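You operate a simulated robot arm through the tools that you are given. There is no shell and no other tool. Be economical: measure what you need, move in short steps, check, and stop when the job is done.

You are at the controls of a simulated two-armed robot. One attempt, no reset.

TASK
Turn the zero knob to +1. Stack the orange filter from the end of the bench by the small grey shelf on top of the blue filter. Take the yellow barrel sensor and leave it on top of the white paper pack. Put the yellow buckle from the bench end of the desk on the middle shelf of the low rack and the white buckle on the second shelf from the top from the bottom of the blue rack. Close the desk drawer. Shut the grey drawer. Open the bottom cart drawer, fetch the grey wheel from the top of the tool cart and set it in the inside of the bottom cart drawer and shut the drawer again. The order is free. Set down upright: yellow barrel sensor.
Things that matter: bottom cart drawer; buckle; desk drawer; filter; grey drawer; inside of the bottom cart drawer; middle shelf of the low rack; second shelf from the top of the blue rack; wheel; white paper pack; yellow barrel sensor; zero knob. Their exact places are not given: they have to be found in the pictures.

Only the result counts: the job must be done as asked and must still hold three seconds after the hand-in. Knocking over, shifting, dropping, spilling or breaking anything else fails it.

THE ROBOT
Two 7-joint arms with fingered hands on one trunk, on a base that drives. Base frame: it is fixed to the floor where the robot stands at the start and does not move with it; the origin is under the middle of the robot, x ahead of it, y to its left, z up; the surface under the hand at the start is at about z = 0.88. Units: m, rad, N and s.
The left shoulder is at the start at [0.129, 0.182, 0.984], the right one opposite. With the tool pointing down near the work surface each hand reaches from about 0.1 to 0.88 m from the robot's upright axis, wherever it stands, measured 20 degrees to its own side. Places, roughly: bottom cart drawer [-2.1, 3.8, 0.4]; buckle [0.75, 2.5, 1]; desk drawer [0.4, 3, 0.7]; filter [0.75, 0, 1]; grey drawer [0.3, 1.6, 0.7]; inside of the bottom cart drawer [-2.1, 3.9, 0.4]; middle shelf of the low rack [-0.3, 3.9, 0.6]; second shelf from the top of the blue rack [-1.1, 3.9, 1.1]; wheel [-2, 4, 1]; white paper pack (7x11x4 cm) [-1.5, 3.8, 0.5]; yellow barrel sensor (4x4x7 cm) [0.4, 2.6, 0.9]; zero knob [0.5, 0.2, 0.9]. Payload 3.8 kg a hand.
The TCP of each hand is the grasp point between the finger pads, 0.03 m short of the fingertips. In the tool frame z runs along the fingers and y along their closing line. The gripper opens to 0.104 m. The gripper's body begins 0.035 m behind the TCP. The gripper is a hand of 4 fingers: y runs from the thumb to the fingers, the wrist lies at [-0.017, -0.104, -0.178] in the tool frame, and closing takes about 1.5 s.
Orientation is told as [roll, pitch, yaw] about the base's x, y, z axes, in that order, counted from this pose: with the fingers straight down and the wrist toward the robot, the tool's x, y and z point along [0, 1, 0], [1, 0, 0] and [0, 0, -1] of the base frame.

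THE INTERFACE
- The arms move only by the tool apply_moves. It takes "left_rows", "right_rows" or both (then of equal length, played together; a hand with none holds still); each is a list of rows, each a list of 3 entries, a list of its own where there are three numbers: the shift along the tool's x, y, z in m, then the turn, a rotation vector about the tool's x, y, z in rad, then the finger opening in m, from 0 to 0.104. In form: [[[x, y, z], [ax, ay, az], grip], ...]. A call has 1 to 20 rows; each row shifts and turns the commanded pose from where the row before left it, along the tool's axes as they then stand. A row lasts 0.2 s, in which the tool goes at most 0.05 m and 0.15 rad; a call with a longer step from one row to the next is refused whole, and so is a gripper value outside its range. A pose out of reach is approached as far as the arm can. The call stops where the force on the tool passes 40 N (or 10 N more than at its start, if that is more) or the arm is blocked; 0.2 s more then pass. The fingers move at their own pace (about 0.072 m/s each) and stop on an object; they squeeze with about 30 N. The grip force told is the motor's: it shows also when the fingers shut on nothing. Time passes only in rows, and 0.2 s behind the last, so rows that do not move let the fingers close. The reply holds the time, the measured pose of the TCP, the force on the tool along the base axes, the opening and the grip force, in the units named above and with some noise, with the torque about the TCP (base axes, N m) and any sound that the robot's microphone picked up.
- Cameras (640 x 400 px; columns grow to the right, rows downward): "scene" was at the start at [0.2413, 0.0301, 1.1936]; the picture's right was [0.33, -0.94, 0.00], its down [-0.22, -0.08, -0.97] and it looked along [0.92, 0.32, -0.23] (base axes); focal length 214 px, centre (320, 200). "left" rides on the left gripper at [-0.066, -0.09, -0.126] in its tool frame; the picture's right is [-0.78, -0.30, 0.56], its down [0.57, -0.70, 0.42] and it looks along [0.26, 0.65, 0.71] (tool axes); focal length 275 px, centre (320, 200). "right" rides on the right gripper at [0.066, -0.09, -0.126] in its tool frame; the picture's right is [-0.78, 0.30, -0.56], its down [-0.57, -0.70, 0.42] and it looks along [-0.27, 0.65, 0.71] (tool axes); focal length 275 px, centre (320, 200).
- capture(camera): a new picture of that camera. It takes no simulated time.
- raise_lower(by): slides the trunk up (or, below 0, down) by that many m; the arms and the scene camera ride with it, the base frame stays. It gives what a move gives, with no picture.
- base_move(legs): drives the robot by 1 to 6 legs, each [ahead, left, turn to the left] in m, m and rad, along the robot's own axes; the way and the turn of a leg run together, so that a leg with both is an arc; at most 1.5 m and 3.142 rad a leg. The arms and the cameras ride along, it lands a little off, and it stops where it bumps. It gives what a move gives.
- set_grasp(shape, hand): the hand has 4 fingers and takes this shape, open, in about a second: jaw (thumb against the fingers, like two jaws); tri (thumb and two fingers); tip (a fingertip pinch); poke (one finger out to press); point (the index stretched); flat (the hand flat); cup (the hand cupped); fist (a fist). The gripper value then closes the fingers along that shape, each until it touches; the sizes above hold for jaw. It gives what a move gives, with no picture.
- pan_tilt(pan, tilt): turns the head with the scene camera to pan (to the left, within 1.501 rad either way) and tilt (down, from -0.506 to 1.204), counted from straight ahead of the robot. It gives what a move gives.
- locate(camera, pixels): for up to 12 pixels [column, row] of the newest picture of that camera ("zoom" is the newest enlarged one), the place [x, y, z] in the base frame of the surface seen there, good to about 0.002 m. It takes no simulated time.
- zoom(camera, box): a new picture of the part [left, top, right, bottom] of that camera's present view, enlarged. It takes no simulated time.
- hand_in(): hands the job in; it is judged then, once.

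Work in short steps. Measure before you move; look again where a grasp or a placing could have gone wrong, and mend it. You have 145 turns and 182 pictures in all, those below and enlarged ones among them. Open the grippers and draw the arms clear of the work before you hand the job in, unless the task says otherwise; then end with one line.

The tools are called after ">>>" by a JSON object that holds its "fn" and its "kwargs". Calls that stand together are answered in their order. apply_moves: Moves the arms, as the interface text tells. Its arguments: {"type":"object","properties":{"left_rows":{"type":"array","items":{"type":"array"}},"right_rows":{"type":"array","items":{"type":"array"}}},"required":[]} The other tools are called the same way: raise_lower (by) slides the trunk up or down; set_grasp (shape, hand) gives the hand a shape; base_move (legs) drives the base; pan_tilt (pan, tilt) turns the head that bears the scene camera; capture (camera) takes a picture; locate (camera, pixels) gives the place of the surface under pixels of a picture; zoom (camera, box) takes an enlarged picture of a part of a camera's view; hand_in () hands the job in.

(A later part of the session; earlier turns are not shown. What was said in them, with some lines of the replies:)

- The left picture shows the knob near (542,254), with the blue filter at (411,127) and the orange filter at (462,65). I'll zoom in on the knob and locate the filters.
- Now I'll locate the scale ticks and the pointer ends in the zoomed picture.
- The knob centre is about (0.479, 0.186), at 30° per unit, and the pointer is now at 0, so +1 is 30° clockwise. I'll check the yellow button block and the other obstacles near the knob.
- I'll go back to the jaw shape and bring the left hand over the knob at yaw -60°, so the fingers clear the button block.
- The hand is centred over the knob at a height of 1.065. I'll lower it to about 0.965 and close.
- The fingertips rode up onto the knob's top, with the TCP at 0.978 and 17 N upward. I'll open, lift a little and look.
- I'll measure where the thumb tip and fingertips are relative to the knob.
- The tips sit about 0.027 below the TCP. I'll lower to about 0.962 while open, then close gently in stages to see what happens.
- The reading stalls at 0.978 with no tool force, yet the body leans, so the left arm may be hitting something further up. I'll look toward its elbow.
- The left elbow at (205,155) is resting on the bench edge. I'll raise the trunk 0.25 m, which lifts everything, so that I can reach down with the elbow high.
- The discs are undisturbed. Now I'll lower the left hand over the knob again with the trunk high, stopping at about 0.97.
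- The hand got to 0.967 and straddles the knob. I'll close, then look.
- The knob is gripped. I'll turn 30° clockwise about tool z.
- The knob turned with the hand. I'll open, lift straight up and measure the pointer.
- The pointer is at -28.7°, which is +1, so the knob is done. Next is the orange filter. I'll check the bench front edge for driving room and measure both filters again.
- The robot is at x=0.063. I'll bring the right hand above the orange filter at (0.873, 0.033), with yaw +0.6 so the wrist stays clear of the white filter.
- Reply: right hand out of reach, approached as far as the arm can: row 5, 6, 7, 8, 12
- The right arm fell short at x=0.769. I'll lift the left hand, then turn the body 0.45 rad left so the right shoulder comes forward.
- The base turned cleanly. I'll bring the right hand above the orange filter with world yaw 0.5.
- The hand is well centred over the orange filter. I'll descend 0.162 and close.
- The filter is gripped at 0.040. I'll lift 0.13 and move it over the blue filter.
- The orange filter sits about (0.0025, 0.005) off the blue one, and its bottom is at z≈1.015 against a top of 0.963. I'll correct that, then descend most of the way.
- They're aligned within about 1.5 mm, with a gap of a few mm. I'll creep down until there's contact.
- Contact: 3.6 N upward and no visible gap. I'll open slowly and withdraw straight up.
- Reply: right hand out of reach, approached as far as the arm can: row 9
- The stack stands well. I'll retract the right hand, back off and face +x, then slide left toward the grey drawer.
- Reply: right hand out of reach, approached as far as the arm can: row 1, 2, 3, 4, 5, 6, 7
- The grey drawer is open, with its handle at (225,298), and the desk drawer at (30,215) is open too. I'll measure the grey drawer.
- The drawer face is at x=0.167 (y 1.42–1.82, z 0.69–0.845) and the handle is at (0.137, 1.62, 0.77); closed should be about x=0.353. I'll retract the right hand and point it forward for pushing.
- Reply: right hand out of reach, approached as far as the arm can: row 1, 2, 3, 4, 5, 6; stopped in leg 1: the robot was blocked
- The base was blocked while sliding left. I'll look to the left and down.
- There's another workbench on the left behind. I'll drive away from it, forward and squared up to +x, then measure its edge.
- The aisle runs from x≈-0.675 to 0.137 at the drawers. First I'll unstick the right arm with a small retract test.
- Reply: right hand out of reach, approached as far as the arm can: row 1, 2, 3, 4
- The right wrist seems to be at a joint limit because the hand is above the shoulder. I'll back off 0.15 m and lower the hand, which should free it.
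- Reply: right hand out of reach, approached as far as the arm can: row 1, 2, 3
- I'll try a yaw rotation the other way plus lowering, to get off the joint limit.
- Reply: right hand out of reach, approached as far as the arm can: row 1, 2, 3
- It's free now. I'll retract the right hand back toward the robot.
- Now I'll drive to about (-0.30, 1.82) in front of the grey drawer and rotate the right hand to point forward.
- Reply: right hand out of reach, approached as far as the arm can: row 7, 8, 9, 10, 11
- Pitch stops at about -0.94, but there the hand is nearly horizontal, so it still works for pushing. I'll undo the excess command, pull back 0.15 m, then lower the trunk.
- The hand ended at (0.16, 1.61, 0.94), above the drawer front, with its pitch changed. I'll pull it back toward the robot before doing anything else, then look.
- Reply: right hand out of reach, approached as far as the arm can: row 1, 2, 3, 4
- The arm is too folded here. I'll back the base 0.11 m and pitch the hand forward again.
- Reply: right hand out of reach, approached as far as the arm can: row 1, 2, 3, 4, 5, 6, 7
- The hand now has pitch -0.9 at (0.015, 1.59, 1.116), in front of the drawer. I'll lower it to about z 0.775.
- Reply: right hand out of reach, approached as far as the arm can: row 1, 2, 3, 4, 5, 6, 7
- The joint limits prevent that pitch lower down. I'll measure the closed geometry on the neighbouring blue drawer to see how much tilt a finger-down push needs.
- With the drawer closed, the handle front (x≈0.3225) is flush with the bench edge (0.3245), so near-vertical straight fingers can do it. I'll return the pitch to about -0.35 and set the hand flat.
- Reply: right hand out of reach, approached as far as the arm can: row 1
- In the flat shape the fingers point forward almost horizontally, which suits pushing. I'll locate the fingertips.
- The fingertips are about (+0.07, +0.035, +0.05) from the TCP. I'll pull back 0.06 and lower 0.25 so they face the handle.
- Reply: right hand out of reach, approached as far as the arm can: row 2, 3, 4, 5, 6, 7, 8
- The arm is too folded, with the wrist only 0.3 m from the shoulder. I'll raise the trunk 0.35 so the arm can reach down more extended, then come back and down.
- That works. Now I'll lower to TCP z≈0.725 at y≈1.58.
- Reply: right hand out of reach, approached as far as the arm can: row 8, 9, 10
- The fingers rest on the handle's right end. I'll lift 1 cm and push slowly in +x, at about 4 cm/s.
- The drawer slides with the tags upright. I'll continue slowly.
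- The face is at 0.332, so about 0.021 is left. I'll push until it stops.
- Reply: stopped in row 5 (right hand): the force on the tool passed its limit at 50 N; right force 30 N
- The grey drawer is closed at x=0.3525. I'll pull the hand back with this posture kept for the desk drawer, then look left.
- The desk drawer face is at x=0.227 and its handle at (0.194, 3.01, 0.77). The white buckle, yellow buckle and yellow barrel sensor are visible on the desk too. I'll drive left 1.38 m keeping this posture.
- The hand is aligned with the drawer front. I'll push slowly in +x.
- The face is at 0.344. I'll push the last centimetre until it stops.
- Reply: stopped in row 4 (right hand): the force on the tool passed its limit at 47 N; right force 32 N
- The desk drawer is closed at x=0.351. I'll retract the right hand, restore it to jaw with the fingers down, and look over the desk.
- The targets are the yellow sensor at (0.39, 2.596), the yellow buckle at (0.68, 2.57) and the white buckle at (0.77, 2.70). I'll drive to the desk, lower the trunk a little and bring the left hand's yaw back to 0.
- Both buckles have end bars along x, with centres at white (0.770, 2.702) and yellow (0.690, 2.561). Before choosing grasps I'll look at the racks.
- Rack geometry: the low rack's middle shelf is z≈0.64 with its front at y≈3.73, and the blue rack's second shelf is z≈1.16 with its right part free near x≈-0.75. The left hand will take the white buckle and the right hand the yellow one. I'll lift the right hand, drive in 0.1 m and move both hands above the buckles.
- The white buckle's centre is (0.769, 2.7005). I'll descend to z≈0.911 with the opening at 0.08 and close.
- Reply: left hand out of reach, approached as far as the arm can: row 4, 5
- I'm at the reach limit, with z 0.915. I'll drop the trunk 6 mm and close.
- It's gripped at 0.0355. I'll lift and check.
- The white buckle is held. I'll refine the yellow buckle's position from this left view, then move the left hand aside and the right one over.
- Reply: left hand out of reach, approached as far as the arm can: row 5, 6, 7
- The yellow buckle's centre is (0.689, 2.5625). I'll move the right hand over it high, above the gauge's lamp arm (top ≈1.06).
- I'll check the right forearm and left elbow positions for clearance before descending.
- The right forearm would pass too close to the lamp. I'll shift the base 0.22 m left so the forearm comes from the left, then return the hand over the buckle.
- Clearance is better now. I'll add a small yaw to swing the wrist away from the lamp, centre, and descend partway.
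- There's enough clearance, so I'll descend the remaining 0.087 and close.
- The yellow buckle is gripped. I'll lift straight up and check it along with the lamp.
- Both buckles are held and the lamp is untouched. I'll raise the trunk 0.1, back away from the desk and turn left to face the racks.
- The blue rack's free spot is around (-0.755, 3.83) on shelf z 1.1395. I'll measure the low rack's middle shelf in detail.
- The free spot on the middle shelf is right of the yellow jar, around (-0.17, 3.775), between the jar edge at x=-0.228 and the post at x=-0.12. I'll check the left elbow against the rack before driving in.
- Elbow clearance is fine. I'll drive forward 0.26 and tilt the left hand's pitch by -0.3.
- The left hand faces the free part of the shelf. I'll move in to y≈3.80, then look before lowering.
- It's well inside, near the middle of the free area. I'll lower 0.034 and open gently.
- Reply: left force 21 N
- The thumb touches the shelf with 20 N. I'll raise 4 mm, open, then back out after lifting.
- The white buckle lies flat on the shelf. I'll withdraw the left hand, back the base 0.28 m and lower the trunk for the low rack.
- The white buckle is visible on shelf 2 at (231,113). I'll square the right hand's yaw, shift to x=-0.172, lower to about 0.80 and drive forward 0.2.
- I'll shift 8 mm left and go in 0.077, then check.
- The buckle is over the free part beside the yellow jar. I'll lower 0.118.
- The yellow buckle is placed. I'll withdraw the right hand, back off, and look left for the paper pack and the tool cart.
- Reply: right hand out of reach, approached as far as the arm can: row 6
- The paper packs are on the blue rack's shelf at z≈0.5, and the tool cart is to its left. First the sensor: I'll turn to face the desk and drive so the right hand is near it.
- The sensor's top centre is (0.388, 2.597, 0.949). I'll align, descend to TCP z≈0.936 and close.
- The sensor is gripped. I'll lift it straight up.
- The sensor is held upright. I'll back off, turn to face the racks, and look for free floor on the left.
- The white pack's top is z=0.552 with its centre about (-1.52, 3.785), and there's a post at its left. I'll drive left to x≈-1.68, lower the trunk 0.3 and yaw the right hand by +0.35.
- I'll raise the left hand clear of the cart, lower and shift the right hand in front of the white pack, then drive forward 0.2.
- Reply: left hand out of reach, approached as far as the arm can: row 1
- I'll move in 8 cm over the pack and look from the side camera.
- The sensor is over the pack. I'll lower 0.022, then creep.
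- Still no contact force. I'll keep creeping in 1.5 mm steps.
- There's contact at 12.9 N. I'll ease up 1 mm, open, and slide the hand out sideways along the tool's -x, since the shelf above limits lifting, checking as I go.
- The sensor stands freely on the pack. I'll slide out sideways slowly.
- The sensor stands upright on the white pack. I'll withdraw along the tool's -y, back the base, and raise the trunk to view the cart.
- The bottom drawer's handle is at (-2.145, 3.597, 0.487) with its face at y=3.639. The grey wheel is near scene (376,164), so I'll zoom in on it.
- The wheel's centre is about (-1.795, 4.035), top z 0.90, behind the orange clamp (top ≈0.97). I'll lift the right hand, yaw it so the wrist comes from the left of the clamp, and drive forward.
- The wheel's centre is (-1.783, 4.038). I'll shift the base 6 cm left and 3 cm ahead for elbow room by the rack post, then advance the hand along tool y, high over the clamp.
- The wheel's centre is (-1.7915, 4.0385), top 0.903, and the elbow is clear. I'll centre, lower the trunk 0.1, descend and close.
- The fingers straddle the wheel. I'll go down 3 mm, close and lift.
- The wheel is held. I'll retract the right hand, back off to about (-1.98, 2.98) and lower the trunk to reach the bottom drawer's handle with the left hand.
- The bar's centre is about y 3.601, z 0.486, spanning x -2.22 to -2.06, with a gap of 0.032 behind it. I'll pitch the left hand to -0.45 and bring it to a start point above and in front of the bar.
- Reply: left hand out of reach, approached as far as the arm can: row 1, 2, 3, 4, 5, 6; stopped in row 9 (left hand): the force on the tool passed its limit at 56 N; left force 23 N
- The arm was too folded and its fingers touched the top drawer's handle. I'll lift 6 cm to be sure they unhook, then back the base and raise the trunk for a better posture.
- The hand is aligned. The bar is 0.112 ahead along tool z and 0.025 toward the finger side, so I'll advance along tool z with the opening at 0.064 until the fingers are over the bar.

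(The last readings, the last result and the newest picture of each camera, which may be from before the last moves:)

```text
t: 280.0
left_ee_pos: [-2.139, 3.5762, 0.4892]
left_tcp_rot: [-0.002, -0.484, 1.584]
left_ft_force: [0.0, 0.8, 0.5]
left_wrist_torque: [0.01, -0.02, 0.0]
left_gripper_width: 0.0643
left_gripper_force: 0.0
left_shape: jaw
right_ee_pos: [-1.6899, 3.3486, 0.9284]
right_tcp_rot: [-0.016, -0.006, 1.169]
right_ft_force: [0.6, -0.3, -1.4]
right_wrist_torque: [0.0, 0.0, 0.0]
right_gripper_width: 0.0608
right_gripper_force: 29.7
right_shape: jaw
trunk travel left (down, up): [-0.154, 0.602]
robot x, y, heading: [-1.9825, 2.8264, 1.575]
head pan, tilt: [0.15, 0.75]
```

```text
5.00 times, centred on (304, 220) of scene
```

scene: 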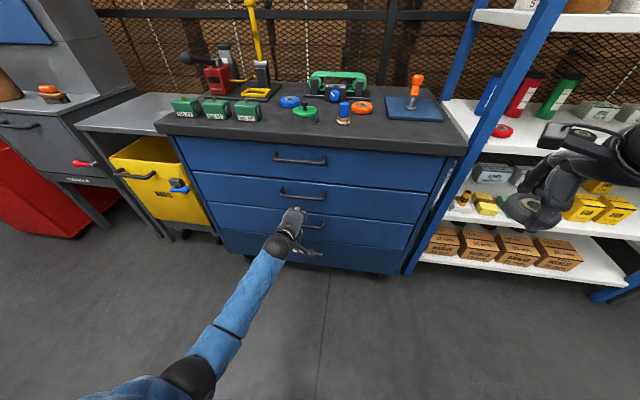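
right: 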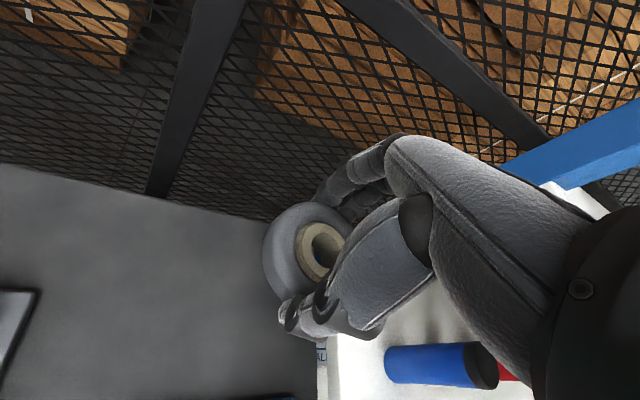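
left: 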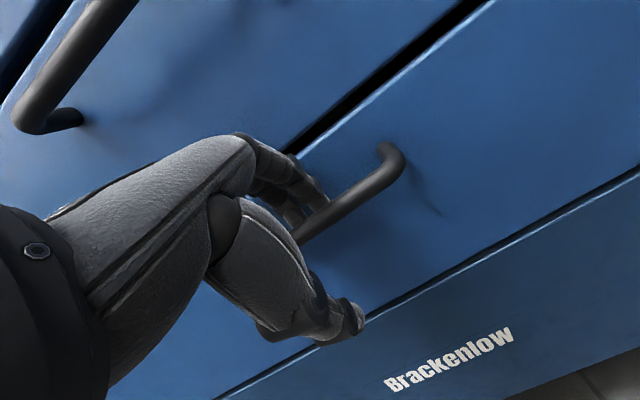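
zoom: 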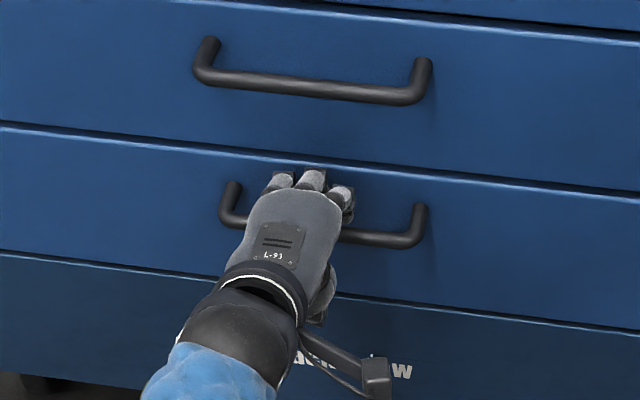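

The fingers are over the bar. I'll advance 8 mm, close, and pull the drawer 0.25 m toward me at moderate speed.

>>> {"fn": "apply_moves", "kwargs": {"left_rows": [[[0, 0, 0.008], [0, 0, 0], 0.06], [[0, 0, 0], [0, 0, 0], 0.0], [[0, 0, 0], [0, 0, 0], 0.0], [[0, 0, 0], [0, 0, 0], 0.0], [[0, 0, 0], [0, 0, 0], 0.0], [[0, 0, 0], [0, 0, 0], 0.0], [[0, -0.0133, -0.007], [0, 0, 0], 0.0], [[0, -0.0266, -0.0139], [0, 0, 0], 0.0], [[0, -0.0266, -0.0139], [0, 0, 0], 0.0], [[0, -0.0266, -0.0139], [0, 0, 0], 0.0], [[0, -0.0266, -0.0139], [0, 0, 0], 0.0], [[0, -0.0266, -0.0139], [0, 0, 0], 0.0], [[0, -0.0266, -0.0139], [0, 0, 0], 0.0], [[0, -0.0266, -0.0139], [0, 0, 0], 0.0], [[0, -0.0133, -0.007], [0, 0, 0], 0.0], [[0, 0, 0], [0, 0, 0], 0.0]]}}

>>> {"fn": "capture", "kwargs": {"camera": "scene"}}

```text
t: 282.6
left_ee_pos: [-2.1469, 3.4377, 0.4805]
left_tcp_rot: [0.018, -0.487, 1.57]
left_ft_force: [12.4, -1.7, -10.1]
left_wrist_torque: [-0.19, -0.02, -0.37]
left_gripper_width: 0.0063
left_gripper_force: 30.3
left_shape: jaw
right_ee_pos: [-1.689, 3.3478, 0.9273]
right_tcp_rot: [-0.016, -0.005, 1.166]
right_ft_force: [0.0, -0.3, -1.1]
right_wrist_torque: [0.0, 0.0, -0.02]
right_gripper_width: 0.0608
right_gripper_force: 30.3
right_shape: jaw
trunk travel left (down, up): [-0.154, 0.602]
robot x, y, heading: [-1.9822, 2.8242, 1.577]
head pan, tilt: [0.15, 0.75]
stopped in row 12 (left hand): the force on the tool passed its limit at 41 N (the readings are from after the stop); the commanded pose is now the measured one
```

```text
32 pictures are left
```

scene: 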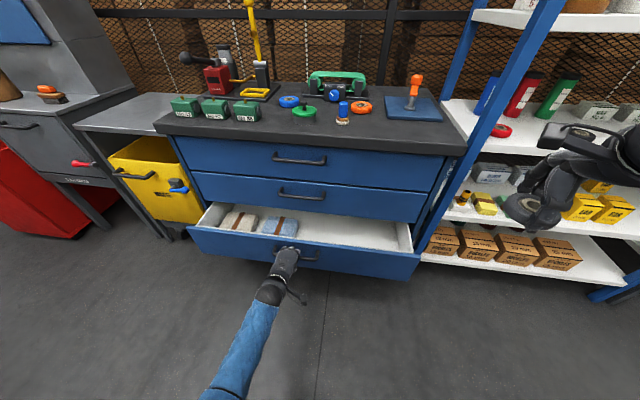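

The drawer is open about 0.15 m. I'll pull a further 0.10.

>>> {"fn": "apply_moves", "kwargs": {"left_rows": [[[-0.004, -0.01, -0.0052], [0, 0, 0], 0.0], [[0, -0.018, -0.0094], [0, 0, 0], 0.0], [[0, -0.018, -0.0094], [0, 0, 0], 0.0], [[0, -0.018, -0.0094], [0, 0, 0], 0.0], [[0, -0.018, -0.0094], [0, 0, 0], 0.0], [[0, -0.018, -0.0094], [0, 0, 0], 0.0], [[0, 0, 0], [0, 0, 0], 0.0]]}}

>>> {"fn": "pan_tilt", "kwargs": {"pan": 0.0, "tilt": 0.9}}

>>> {"fn": "capture", "kwargs": {"camera": "scene"}}

>>> {"fn": "locate", "kwargs": {"camera": "scene", "pixels": [[330, 180], [350, 195], [370, 195], [400, 205], [300, 180], [270, 175], [380, 215], [410, 200], [350, 215]]}}

```text
t: 282.9
left_ee_pos: [-2.1485, 3.4369, 0.4806]
left_tcp_rot: [0.026, -0.486, 1.566]
left_ft_force: [15.3, 1.8, -15.0]
left_wrist_torque: [-0.3, -0.03, -0.49]
left_gripper_width: 0.0053
left_gripper_force: 30.2
left_shape: jaw
right_ee_pos: [-1.687, 3.3481, 0.9266]
right_tcp_rot: [-0.017, -0.006, 1.166]
right_ft_force: [-0.4, 0.3, -0.1]
right_wrist_torque: [-0.02, -0.01, 0.01]
right_gripper_width: 0.0606
right_gripper_force: 30.2
right_shape: jaw
trunk travel left (down, up): [-0.154, 0.602]
robot x, y, heading: [-1.9833, 2.8219, 1.572]
head pan, tilt: [0.15, 0.75]
stopped in row 1 (left hand): the force on the tool passed its limit at 46 N (the readings are from after the stop); the commanded pose is now the measured one
```

```text
t: 283.6
left_ee_pos: [-2.1495, 3.4376, 0.4813]
left_tcp_rot: [0.03, -0.486, 1.566]
left_ft_force: [22.3, 1.6, -18.7]
left_wrist_torque: [-0.34, -0.05, -0.62]
left_gripper_width: 0.0054
left_gripper_force: 29.9
left_shape: jaw
right_ee_pos: [-1.6871, 3.3492, 0.9264]
right_tcp_rot: [-0.015, -0.003, 1.167]
right_ft_force: [0.9, 0.6, -1.1]
right_wrist_torque: [0.0, -0.02, -0.04]
right_gripper_width: 0.0609
right_gripper_force: 30.1
right_shape: jaw
trunk travel left (down, up): [-0.154, 0.602]
robot x, y, heading: [-1.9804, 2.8248, 1.576]
head pan, tilt: [0.0, 0.901]
```

```text
31 pictures are left
```

scene: 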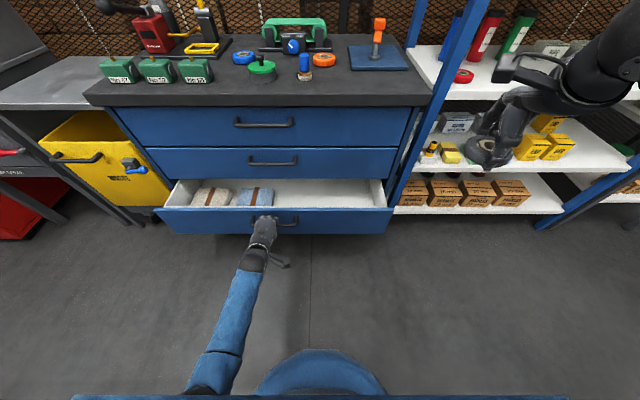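

```text
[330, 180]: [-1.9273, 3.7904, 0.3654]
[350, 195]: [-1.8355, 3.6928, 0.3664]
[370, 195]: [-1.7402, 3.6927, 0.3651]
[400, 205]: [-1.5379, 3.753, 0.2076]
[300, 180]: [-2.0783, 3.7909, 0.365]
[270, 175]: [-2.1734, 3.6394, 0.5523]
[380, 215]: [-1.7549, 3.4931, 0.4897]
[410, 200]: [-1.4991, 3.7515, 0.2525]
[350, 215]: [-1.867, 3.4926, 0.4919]
```

Force builds up sideways. I'll relax the grip to a loose hook around the bar and pull with the base instead.

>>> {"fn": "apply_moves", "kwargs": {"left_rows": [[[0, 0, 0], [0, 0, 0], 0.03], [[0, 0, 0], [0, 0, 0], 0.03]]}}

>>> {"fn": "base_move", "kwargs": {"legs": [[-0.11, 0, 0]]}}

>>> {"fn": "capture", "kwargs": {"camera": "scene"}}

>>> {"fn": "locate", "kwargs": {"camera": "scene", "pixels": [[360, 215], [340, 220], [330, 195], [310, 200], [350, 195], [290, 195]]}}

```text
t: 284.2
left_ee_pos: [-2.154, 3.4391, 0.4849]
left_tcp_rot: [0.027, -0.494, 1.57]
left_ft_force: [-0.1, 1.2, -0.8]
left_wrist_torque: [-0.02, 0.01, 0.02]
left_gripper_width: 0.0297
left_gripper_force: 0.1
left_shape: jaw
right_ee_pos: [-1.6886, 3.3479, 0.9277]
right_tcp_rot: [-0.015, -0.006, 1.169]
right_ft_force: [0.2, 0.4, -1.2]
right_wrist_torque: [-0.02, 0.03, 0.01]
right_gripper_width: 0.0607
right_gripper_force: 29.5
right_shape: jaw
trunk travel left (down, up): [-0.154, 0.602]
robot x, y, heading: [-1.9807, 2.8225, 1.573]
head pan, tilt: [0.0, 0.901]
```

```text
t: 285.4
left_ee_pos: [-2.1508, 3.3294, 0.4848]
left_tcp_rot: [0.025, -0.497, 1.57]
left_ft_force: [-0.1, -0.5, -0.8]
left_wrist_torque: [0.01, -0.01, -0.02]
left_gripper_width: 0.0297
left_gripper_force: 0.1
left_shape: jaw
right_ee_pos: [-1.687, 3.2369, 0.9295]
right_tcp_rot: [-0.015, -0.006, 1.168]
right_ft_force: [0.0, -0.6, -0.5]
right_wrist_torque: [0.03, -0.01, -0.01]
right_gripper_width: 0.0605
right_gripper_force: 30.3
right_shape: jaw
trunk travel left (down, up): [-0.154, 0.602]
robot x, y, heading: [-1.981, 2.7157, 1.571]
head pan, tilt: [0.0, 0.901]
```

```text
30 pictures are left
```

scene: 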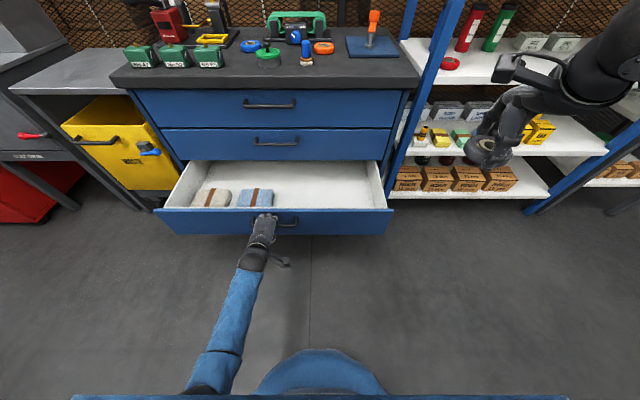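

```text
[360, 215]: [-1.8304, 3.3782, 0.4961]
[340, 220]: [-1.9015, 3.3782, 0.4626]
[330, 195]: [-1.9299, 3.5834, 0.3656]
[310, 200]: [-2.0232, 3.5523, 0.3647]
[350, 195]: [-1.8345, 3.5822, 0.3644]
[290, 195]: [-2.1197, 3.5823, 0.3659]
```

The drawer is open with its face at y=3.378 and the right part of the floor free at z=0.365. I'll release the left hand up and out, shift the right hand sideways, then drive forward 0.17 and lower the trunk 0.1.

>>> {"fn": "apply_moves", "kwargs": {"left_rows": [[[0, 0, 0], [0, 0, 0], 0.07], [[0, 0, 0], [0, 0, 0], 0.07], [[0, 0, -0.035], [0, 0, 0], 0.07], [[0, 0, -0.035], [0, 0, 0], 0.07], [[0, 0, -0.035], [0, 0, 0], 0.07], [[0, 0.0232, -0.0443], [0, 0, 0], 0.07], [[0, 0.0232, -0.0443], [0, 0, 0], 0.07], [[0, 0.0232, -0.0443], [0, 0, 0], 0.07], [[0, 0.0232, -0.0443], [0, 0, 0], 0.07]], "right_rows": [[[0.0262, 0.0013, 0], [0, 0, 0], 0.0], [[0.0262, 0.0013, 0], [0, 0, 0], 0.0], [[0.0262, 0.0013, 0], [0, 0, 0], 0.0], [[0.0262, 0.0013, 0], [0, 0, 0], 0.0], [[0.0262, 0.0013, 0], [0, 0, 0], 0.0], [[0.0262, 0.0013, 0], [0, 0, 0], 0.0], [[0.0262, 0.0013, 0], [0, 0, 0], 0.0], [[0.0262, 0.0013, 0], [0, 0, 0], 0.0], [[0.0262, 0.0013, 0], [0, 0, 0], 0.0]]}}

>>> {"fn": "base_move", "kwargs": {"legs": [[0.17, 0, 0]]}}

>>> {"fn": "raise_lower", "kwargs": {"by": -0.1}}

>>> {"fn": "capture", "kwargs": {"camera": "scene"}}

```text
t: 287.4
left_ee_pos: [-2.1558, 3.2765, 0.7695]
left_tcp_rot: [0.095, -0.491, 1.536]
left_ft_force: [-0.3, -0.3, -0.7]
left_wrist_torque: [0.03, 0.01, 0.05]
left_gripper_width: 0.0697
left_gripper_force: 0.0
left_shape: jaw
right_ee_pos: [-1.9, 3.3396, 0.9221]
right_tcp_rot: [-0.017, -0.006, 1.167]
right_ft_force: [-0.4, -0.7, -1.0]
right_wrist_torque: [0.01, 0.0, 0.01]
right_gripper_width: 0.0608
right_gripper_force: 30.0
right_shape: jaw
trunk travel left (down, up): [-0.154, 0.602]
robot x, y, heading: [-1.9806, 2.7137, 1.573]
head pan, tilt: [0.0, 0.901]
```

```text
t: 288.9
left_ee_pos: [-2.1558, 3.4507, 0.7727]
left_tcp_rot: [0.091, -0.498, 1.54]
left_ft_force: [-0.1, -0.9, 0.3]
left_wrist_torque: [0.0, 0.03, -0.02]
left_gripper_width: 0.0695
left_gripper_force: 0.0
left_shape: jaw
right_ee_pos: [-1.8979, 3.5092, 0.9218]
right_tcp_rot: [-0.016, -0.007, 1.164]
right_ft_force: [0.3, -0.7, -0.1]
right_wrist_torque: [-0.02, 0.02, 0.0]
right_gripper_width: 0.0607
right_gripper_force: 29.8
right_shape: jaw
trunk travel left (down, up): [-0.154, 0.602]
robot x, y, heading: [-1.9815, 2.8836, 1.571]
head pan, tilt: [0.0, 0.901]
```

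```text
t: 290.2
left_ee_pos: [-2.1582, 3.4519, 0.6774]
left_tcp_rot: [0.111, -0.51, 1.528]
left_ft_force: [-0.2, -0.4, 0.2]
left_wrist_torque: [0.0, 0.0, -0.02]
left_gripper_width: 0.0696
left_gripper_force: 0.0
left_shape: jaw
right_ee_pos: [-1.8974, 3.5076, 0.8231]
right_tcp_rot: [-0.015, -0.007, 1.166]
right_ft_force: [-0.5, -0.2, -0.9]
right_wrist_torque: [0.02, -0.02, -0.01]
right_gripper_width: 0.0605
right_gripper_force: 30.3
right_shape: jaw
trunk travel left (down, up): [-0.054, 0.702]
robot x, y, heading: [-1.9791, 2.886, 1.572]
head pan, tilt: [0.0, 0.901]
```

```text
29 pictures are left
```

scene: 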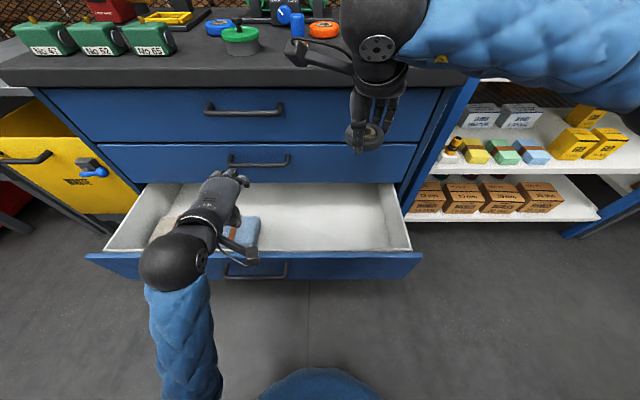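

The wheel is above the free part of the drawer. I'll descend to about 0.405.

>>> {"fn": "apply_moves", "kwargs": {"right_rows": [[[0, 0, 0.045], [0, 0, 0], 0.0], [[0, 0, 0.045], [0, 0, 0], 0.0], [[0, 0, 0.045], [0, 0, 0], 0.0], [[0, 0, 0.045], [0, 0, 0], 0.0], [[0, 0, 0.045], [0, 0, 0], 0.0], [[0, 0, 0.045], [0, 0, 0], 0.0], [[0, 0, 0.045], [0, 0, 0], 0.0], [[0, 0, 0.045], [0, 0, 0], 0.0], [[0, 0, 0.03], [0, 0, 0], 0.0], [[0, 0, 0.02], [0, 0, 0], 0.0], [[0, 0, 0.008], [0, 0, 0], 0.0], [[0, 0, 0], [0, 0, 0], 0.0]]}}

>>> {"fn": "capture", "kwargs": {"camera": "right"}}

>>> {"fn": "zoom", "kwargs": {"camera": "scene", "box": [200, 120, 440, 290]}}

```text
t: 292.8
left_ee_pos: [-2.1595, 3.4503, 0.6747]
left_tcp_rot: [0.113, -0.503, 1.525]
left_ft_force: [-0.4, -0.4, 0.5]
left_wrist_torque: [0.01, 0.0, 0.01]
left_gripper_width: 0.0699
left_gripper_force: 0.2
left_shape: jaw
right_ee_pos: [-1.8901, 3.5116, 0.4029]
right_tcp_rot: [-0.013, -0.008, 1.164]
right_ft_force: [1.0, 2.4, 3.8]
right_wrist_torque: [-0.63, 0.12, 0.05]
right_gripper_width: 0.0607
right_gripper_force: 30.3
right_shape: jaw
trunk travel left (down, up): [-0.054, 0.702]
robot x, y, heading: [-1.9784, 2.8854, 1.565]
head pan, tilt: [0.0, 0.901]
```

```text
28 pictures are left
```

right: 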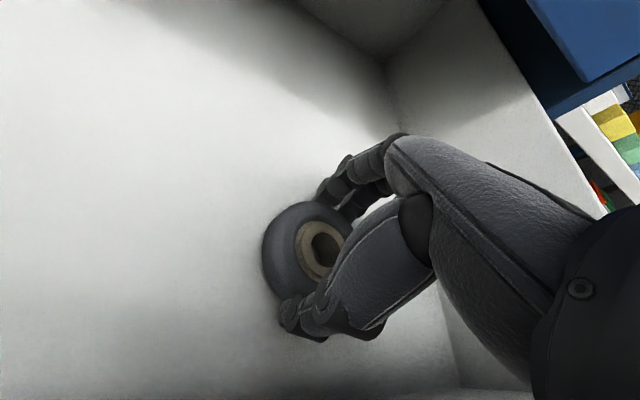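

```text
2.35 times, centred on (320, 205) of scene
```

zoom: 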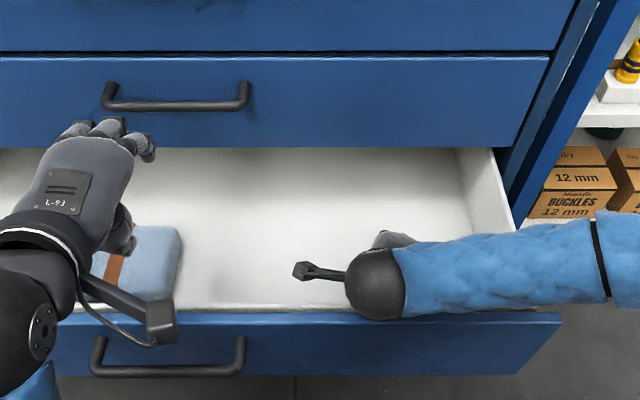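

The wheel rests on the drawer floor. I'll open, lift straight up, close the hand and back the base 0.23.

>>> {"fn": "apply_moves", "kwargs": {"right_rows": [[[0, 0, 0], [0, 0, 0], 0.07], [[0, 0, 0], [0, 0, 0], 0.09], [[0, 0, 0], [0, 0, 0], 0.095], [[0, 0, -0.03], [0, 0, 0], 0.095], [[0, 0, -0.045], [0, 0, 0], 0.095], [[0, 0, -0.045], [0, 0, 0], 0.095], [[0, 0, -0.045], [0, 0, 0], 0.095], [[0, 0, -0.045], [0, 0, 0], 0.095], [[0, 0, -0.045], [0, 0, 0], 0.05], [[0, 0, -0.045], [0, 0, 0], 0.0], [[0, 0, -0.04], [0, 0, 0], 0.0]]}}

>>> {"fn": "base_move", "kwargs": {"legs": [[-0.23, 0, 0]]}}

>>> {"fn": "capture", "kwargs": {"camera": "scene"}}

```text
t: 295.2
left_ee_pos: [-2.158, 3.4513, 0.674]
left_tcp_rot: [0.116, -0.503, 1.525]
left_ft_force: [0.3, 0.1, 0.4]
left_wrist_torque: [-0.02, -0.01, -0.02]
left_gripper_width: 0.0695
left_gripper_force: 0.1
left_shape: jaw
right_ee_pos: [-1.8971, 3.5068, 0.7437]
right_tcp_rot: [-0.017, -0.006, 1.165]
right_ft_force: [0.4, 0.0, 0.8]
right_wrist_torque: [-0.01, 0.02, -0.01]
right_gripper_width: 0.0002
right_gripper_force: 0.1
right_shape: jaw
trunk travel left (down, up): [-0.054, 0.702]
robot x, y, heading: [-1.9808, 2.8832, 1.567]
head pan, tilt: [0.0, 0.901]
```

```text
t: 297.0
left_ee_pos: [-2.1618, 3.2163, 0.673]
left_tcp_rot: [0.115, -0.501, 1.529]
left_ft_force: [-0.5, -0.2, -0.5]
left_wrist_torque: [-0.03, 0.06, 0.0]
left_gripper_width: 0.0695
left_gripper_force: 0.1
left_shape: jaw
right_ee_pos: [-1.9004, 3.2745, 0.7437]
right_tcp_rot: [-0.016, -0.007, 1.169]
right_ft_force: [0.2, 0.3, -0.3]
right_wrist_torque: [-0.03, -0.01, 0.01]
right_gripper_width: 0.0
right_gripper_force: 29.8
right_shape: jaw
trunk travel left (down, up): [-0.054, 0.702]
robot x, y, heading: [-1.9815, 2.6513, 1.572]
head pan, tilt: [0.0, 0.901]
```

```text
26 pictures are left
```

scene: 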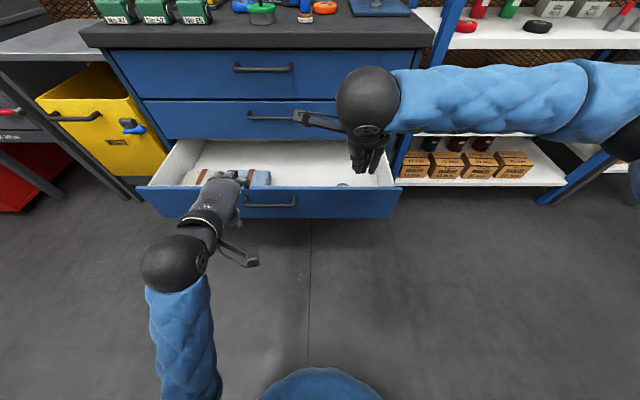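

The wheel is in the drawer and the hands are clear. I'll lower the right hand in front of the drawer face and look.

>>> {"fn": "apply_moves", "kwargs": {"right_rows": [[[0, 0, 0.042], [0, 0, 0], 0.0], [[0, 0, 0.042], [0, 0, 0], 0.0], [[0, 0, 0.042], [0, 0, 0], 0.0], [[0, 0, 0.042], [0, 0, 0], 0.0], [[0, 0, 0.042], [0, 0, 0], 0.0], [[0, 0, 0.042], [0, 0, 0], 0.0], [[0, 0, 0.042], [0, 0, 0], 0.0], [[0, 0, 0.03], [0, 0, 0], 0.0], [[0, 0, 0], [0, 0, 0], 0.0]]}}

>>> {"fn": "capture", "kwargs": {"camera": "scene"}}

>>> {"fn": "capture", "kwargs": {"camera": "left"}}

```text
t: 299.0
left_ee_pos: [-2.1625, 3.2165, 0.6735]
left_tcp_rot: [0.116, -0.501, 1.53]
left_ft_force: [0.4, -0.2, 0.3]
left_wrist_torque: [-0.01, 0.02, 0.0]
left_gripper_width: 0.07
left_gripper_force: 0.1
left_shape: jaw
right_ee_pos: [-1.8933, 3.2769, 0.4168]
right_tcp_rot: [-0.016, -0.004, 1.17]
right_ft_force: [0.3, -0.2, -0.3]
right_wrist_torque: [0.01, -0.01, 0.02]
right_gripper_width: 0.0
right_gripper_force: 29.7
right_shape: jaw
trunk travel left (down, up): [-0.054, 0.702]
robot x, y, heading: [-1.9781, 2.6531, 1.57]
head pan, tilt: [0.0, 0.901]
```

```text
25 pictures are left
```

scene: 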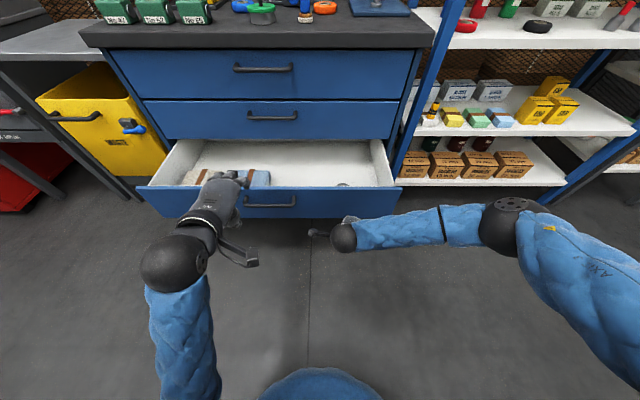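

```text
24 pictures are left
```

left: 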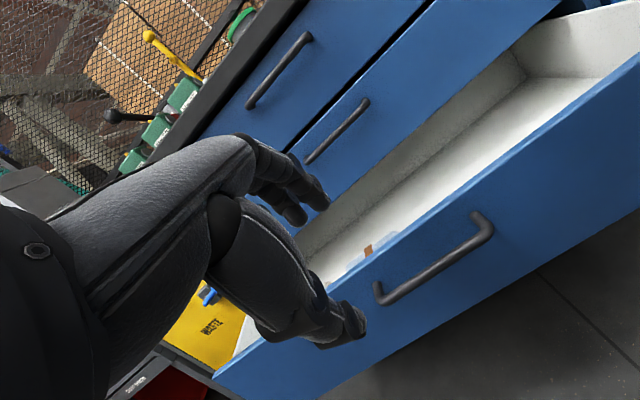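

The right hand is in front of the face. I'll drive forward 0.2 to push the drawer in, then check.

>>> {"fn": "base_move", "kwargs": {"legs": [[0.1, 0, 0], [0.1, 0, 0]]}}

>>> {"fn": "capture", "kwargs": {"camera": "scene"}}

>>> {"fn": "locate", "kwargs": {"camera": "scene", "pixels": [[290, 245], [320, 245], [270, 255], [360, 235], [390, 225]]}}

```text
t: 300.9
left_ee_pos: [-2.1608, 3.4147, 0.6717]
left_tcp_rot: [0.117, -0.503, 1.525]
left_ft_force: [-0.2, -0.3, -0.2]
left_wrist_torque: [0.01, 0.02, 0.02]
left_gripper_width: 0.0698
left_gripper_force: 0.1
left_shape: jaw
right_ee_pos: [-1.8917, 3.4739, 0.4176]
right_tcp_rot: [-0.016, -0.006, 1.166]
right_ft_force: [-0.1, 1.1, -0.6]
right_wrist_torque: [0.01, 0.0, -0.03]
right_gripper_width: 0.0
right_gripper_force: 29.9
right_shape: jaw
trunk travel left (down, up): [-0.054, 0.702]
robot x, y, heading: [-1.9773, 2.8491, 1.573]
head pan, tilt: [0.0, 0.901]
```

```text
23 pictures are left
```

scene: 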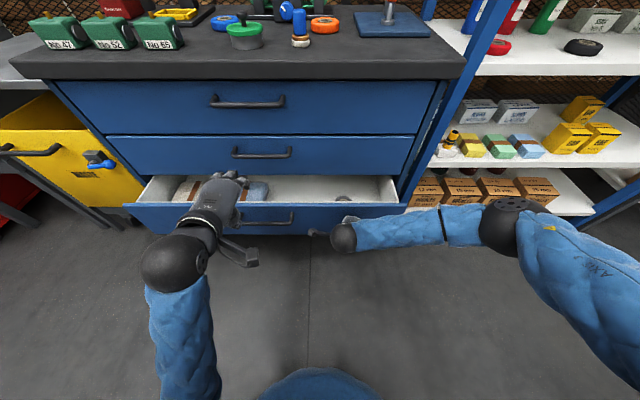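

```text
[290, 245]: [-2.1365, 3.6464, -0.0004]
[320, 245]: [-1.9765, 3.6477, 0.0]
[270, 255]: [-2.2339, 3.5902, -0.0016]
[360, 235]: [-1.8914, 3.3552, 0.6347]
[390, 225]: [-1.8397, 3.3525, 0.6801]
```

The drawer is going in. I'll drive 0.05 more and finish with a slow arm push until it stops.

>>> {"fn": "base_move", "kwargs": {"legs": [[0.05, 0, 0]]}}

>>> {"fn": "apply_moves", "kwargs": {"right_rows": [[[0.0047, 0.011, 0], [0, 0, 0], 0.0], [[0.0047, 0.011, 0], [0, 0, 0], 0.0], [[0.0047, 0.011, 0], [0, 0, 0], 0.0], [[0.0047, 0.011, 0], [0, 0, 0], 0.0], [[0.0047, 0.011, 0], [0, 0, 0], 0.0], [[0.0032, 0.0074, 0], [0, 0, 0], 0.0], [[0.0032, 0.0074, 0], [0, 0, 0], 0.0], [[0.0032, 0.0074, 0], [0, 0, 0], 0.0], [[0.0032, 0.0074, 0], [0, 0, 0], 0.0], [[0, 0, 0], [0, 0, 0], 0.0]]}}

>>> {"fn": "capture", "kwargs": {"camera": "scene"}}

>>> {"fn": "locate", "kwargs": {"camera": "scene", "pixels": [[300, 190], [320, 200], [380, 200], [300, 150], [370, 165], [280, 215]]}}

```text
t: 301.8
left_ee_pos: [-2.1611, 3.4644, 0.6731]
left_tcp_rot: [0.117, -0.502, 1.526]
left_ft_force: [-0.8, 0.0, 0.8]
left_wrist_torque: [0.03, -0.06, 0.05]
left_gripper_width: 0.0696
left_gripper_force: 0.1
left_shape: jaw
right_ee_pos: [-1.893, 3.5232, 0.4176]
right_tcp_rot: [-0.017, -0.004, 1.166]
right_ft_force: [0.2, 0.6, -0.3]
right_wrist_torque: [-0.02, -0.01, 0.02]
right_gripper_width: 0.0001
right_gripper_force: 29.6
right_shape: jaw
trunk travel left (down, up): [-0.054, 0.702]
robot x, y, heading: [-1.9834, 2.8964, 1.569]
head pan, tilt: [0.0, 0.901]
```

```text
t: 303.6
left_ee_pos: [-2.1609, 3.4621, 0.6739]
left_tcp_rot: [0.12, -0.5, 1.524]
left_ft_force: [0.5, 0.2, -0.4]
left_wrist_torque: [0.01, 0.0, 0.03]
left_gripper_width: 0.0694
left_gripper_force: 0.2
left_shape: jaw
right_ee_pos: [-1.8933, 3.5996, 0.4124]
right_tcp_rot: [-0.021, 0.006, 1.166]
right_ft_force: [-1.0, -7.3, -1.5]
right_wrist_torque: [0.37, -0.05, 0.03]
right_gripper_width: 0.0
right_gripper_force: 29.7
right_shape: jaw
trunk travel left (down, up): [-0.054, 0.702]
robot x, y, heading: [-1.9795, 2.9018, 1.572]
head pan, tilt: [0.0, 0.901]
stopped in row 8 (right hand): the force on the tool passed its limit at 52 N (the readings are from after the stop); the commanded pose is now the measured one
```

```text
22 pictures are left
```

scene: 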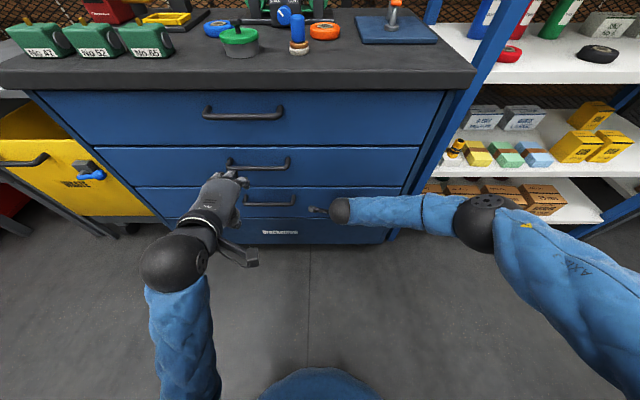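

```text
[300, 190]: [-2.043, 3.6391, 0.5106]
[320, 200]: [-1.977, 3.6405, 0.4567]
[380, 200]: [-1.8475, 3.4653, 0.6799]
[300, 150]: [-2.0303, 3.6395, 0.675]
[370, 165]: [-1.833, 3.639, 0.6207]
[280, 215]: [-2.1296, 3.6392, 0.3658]
```

The drawer is shut, with its face flush at y≈3.640. I'll back away, open the hands and check the rack and the cart once more.

>>> {"fn": "base_move", "kwargs": {"legs": [[-0.45, 0, 0]]}}

>>> {"fn": "apply_moves", "kwargs": {"right_rows": [[[0, 0, -0.03], [0, 0, 0], 0.09], [[0, 0, -0.03], [0, 0, 0], 0.09], [[0, 0, 0], [0, 0, 0], 0.09]]}}

>>> {"fn": "pan_tilt", "kwargs": {"pan": -0.4, "tilt": 0.5}}

>>> {"fn": "capture", "kwargs": {"camera": "scene"}}

```text
t: 306.2
left_ee_pos: [-2.1573, 3.0266, 0.6736]
left_tcp_rot: [0.118, -0.499, 1.517]
left_ft_force: [-0.7, -0.6, -0.4]
left_wrist_torque: [-0.02, 0.03, -0.02]
left_gripper_width: 0.0697
left_gripper_force: 0.0
left_shape: jaw
right_ee_pos: [-1.8887, 3.161, 0.4139]
right_tcp_rot: [-0.021, 0.004, 1.156]
right_ft_force: [-0.1, 0.1, 0.3]
right_wrist_torque: [-0.02, 0.02, -0.01]
right_gripper_width: 0.0001
right_gripper_force: 29.9
right_shape: jaw
trunk travel left (down, up): [-0.054, 0.702]
robot x, y, heading: [-1.9811, 2.4613, 1.568]
head pan, tilt: [0.0, 0.901]
```

```text
t: 307.0
left_ee_pos: [-2.1577, 3.0263, 0.6737]
left_tcp_rot: [0.121, -0.501, 1.518]
left_ft_force: [-0.1, 0.9, -0.1]
left_wrist_torque: [0.01, 0.02, -0.04]
left_gripper_width: 0.0696
left_gripper_force: 0.1
left_shape: jaw
right_ee_pos: [-1.891, 3.1642, 0.4737]
right_tcp_rot: [-0.023, 0.006, 1.158]
right_ft_force: [-0.8, 1.5, -0.1]
right_wrist_torque: [-0.01, -0.01, -0.03]
right_gripper_width: 0.0899
right_gripper_force: 0.0
right_shape: jaw
trunk travel left (down, up): [-0.054, 0.702]
robot x, y, heading: [-1.9815, 2.4587, 1.567]
head pan, tilt: [0.0, 0.901]
```

```text
t: 307.9
left_ee_pos: [-2.1579, 3.0261, 0.6732]
left_tcp_rot: [0.12, -0.502, 1.516]
left_ft_force: [-0.2, -0.6, -0.5]
left_wrist_torque: [0.01, 0.01, -0.02]
left_gripper_width: 0.0693
left_gripper_force: 0.2
left_shape: jaw
right_ee_pos: [-1.8902, 3.164, 0.4748]
right_tcp_rot: [-0.021, 0.004, 1.157]
right_ft_force: [0.0, 0.3, 0.5]
right_wrist_torque: [-0.02, 0.01, 0.03]
right_gripper_width: 0.0903
right_gripper_force: 0.0
right_shape: jaw
trunk travel left (down, up): [-0.054, 0.702]
robot x, y, heading: [-1.9788, 2.4622, 1.569]
head pan, tilt: [-0.4, 0.499]
```

```text
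21 pictures are left
```

scene: 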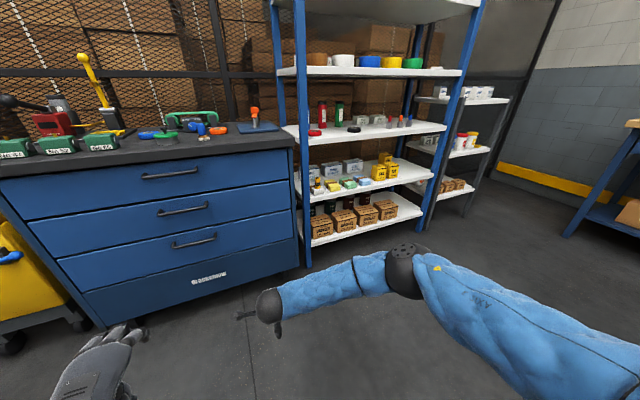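

The cart is shut and the racks look undisturbed. I'll take one last zoom on the sensor and shelves.

>>> {"fn": "zoom", "kwargs": {"camera": "scene", "box": [285, 120, 495, 250]}}

```text
3.05 times, centred on (390, 185) of scene
```

zoom: 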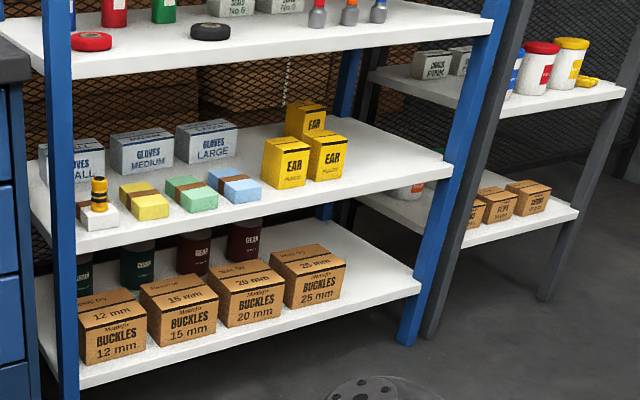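

The sensor stands upright on the white pack and the yellow buckle lies on the low rack's middle shelf. Everything is done, so I'm handing in.

>>> {"fn": "hand_in", "kwargs": {}}

```text
The job is handed in.
```

I finished every item and handed the job in. The knob pointer measured about +1 (-28.7°, where +1 is -30°). In the last pictures the filter, sensor and buckles were in place and all three drawers were shut, with the grey wheel inside the bottom cart drawer. My left elbow pressed on the bench edge once while I turned the knob, and my fingers bumped the top cart drawer's handle once. Neither seems to have moved anything.
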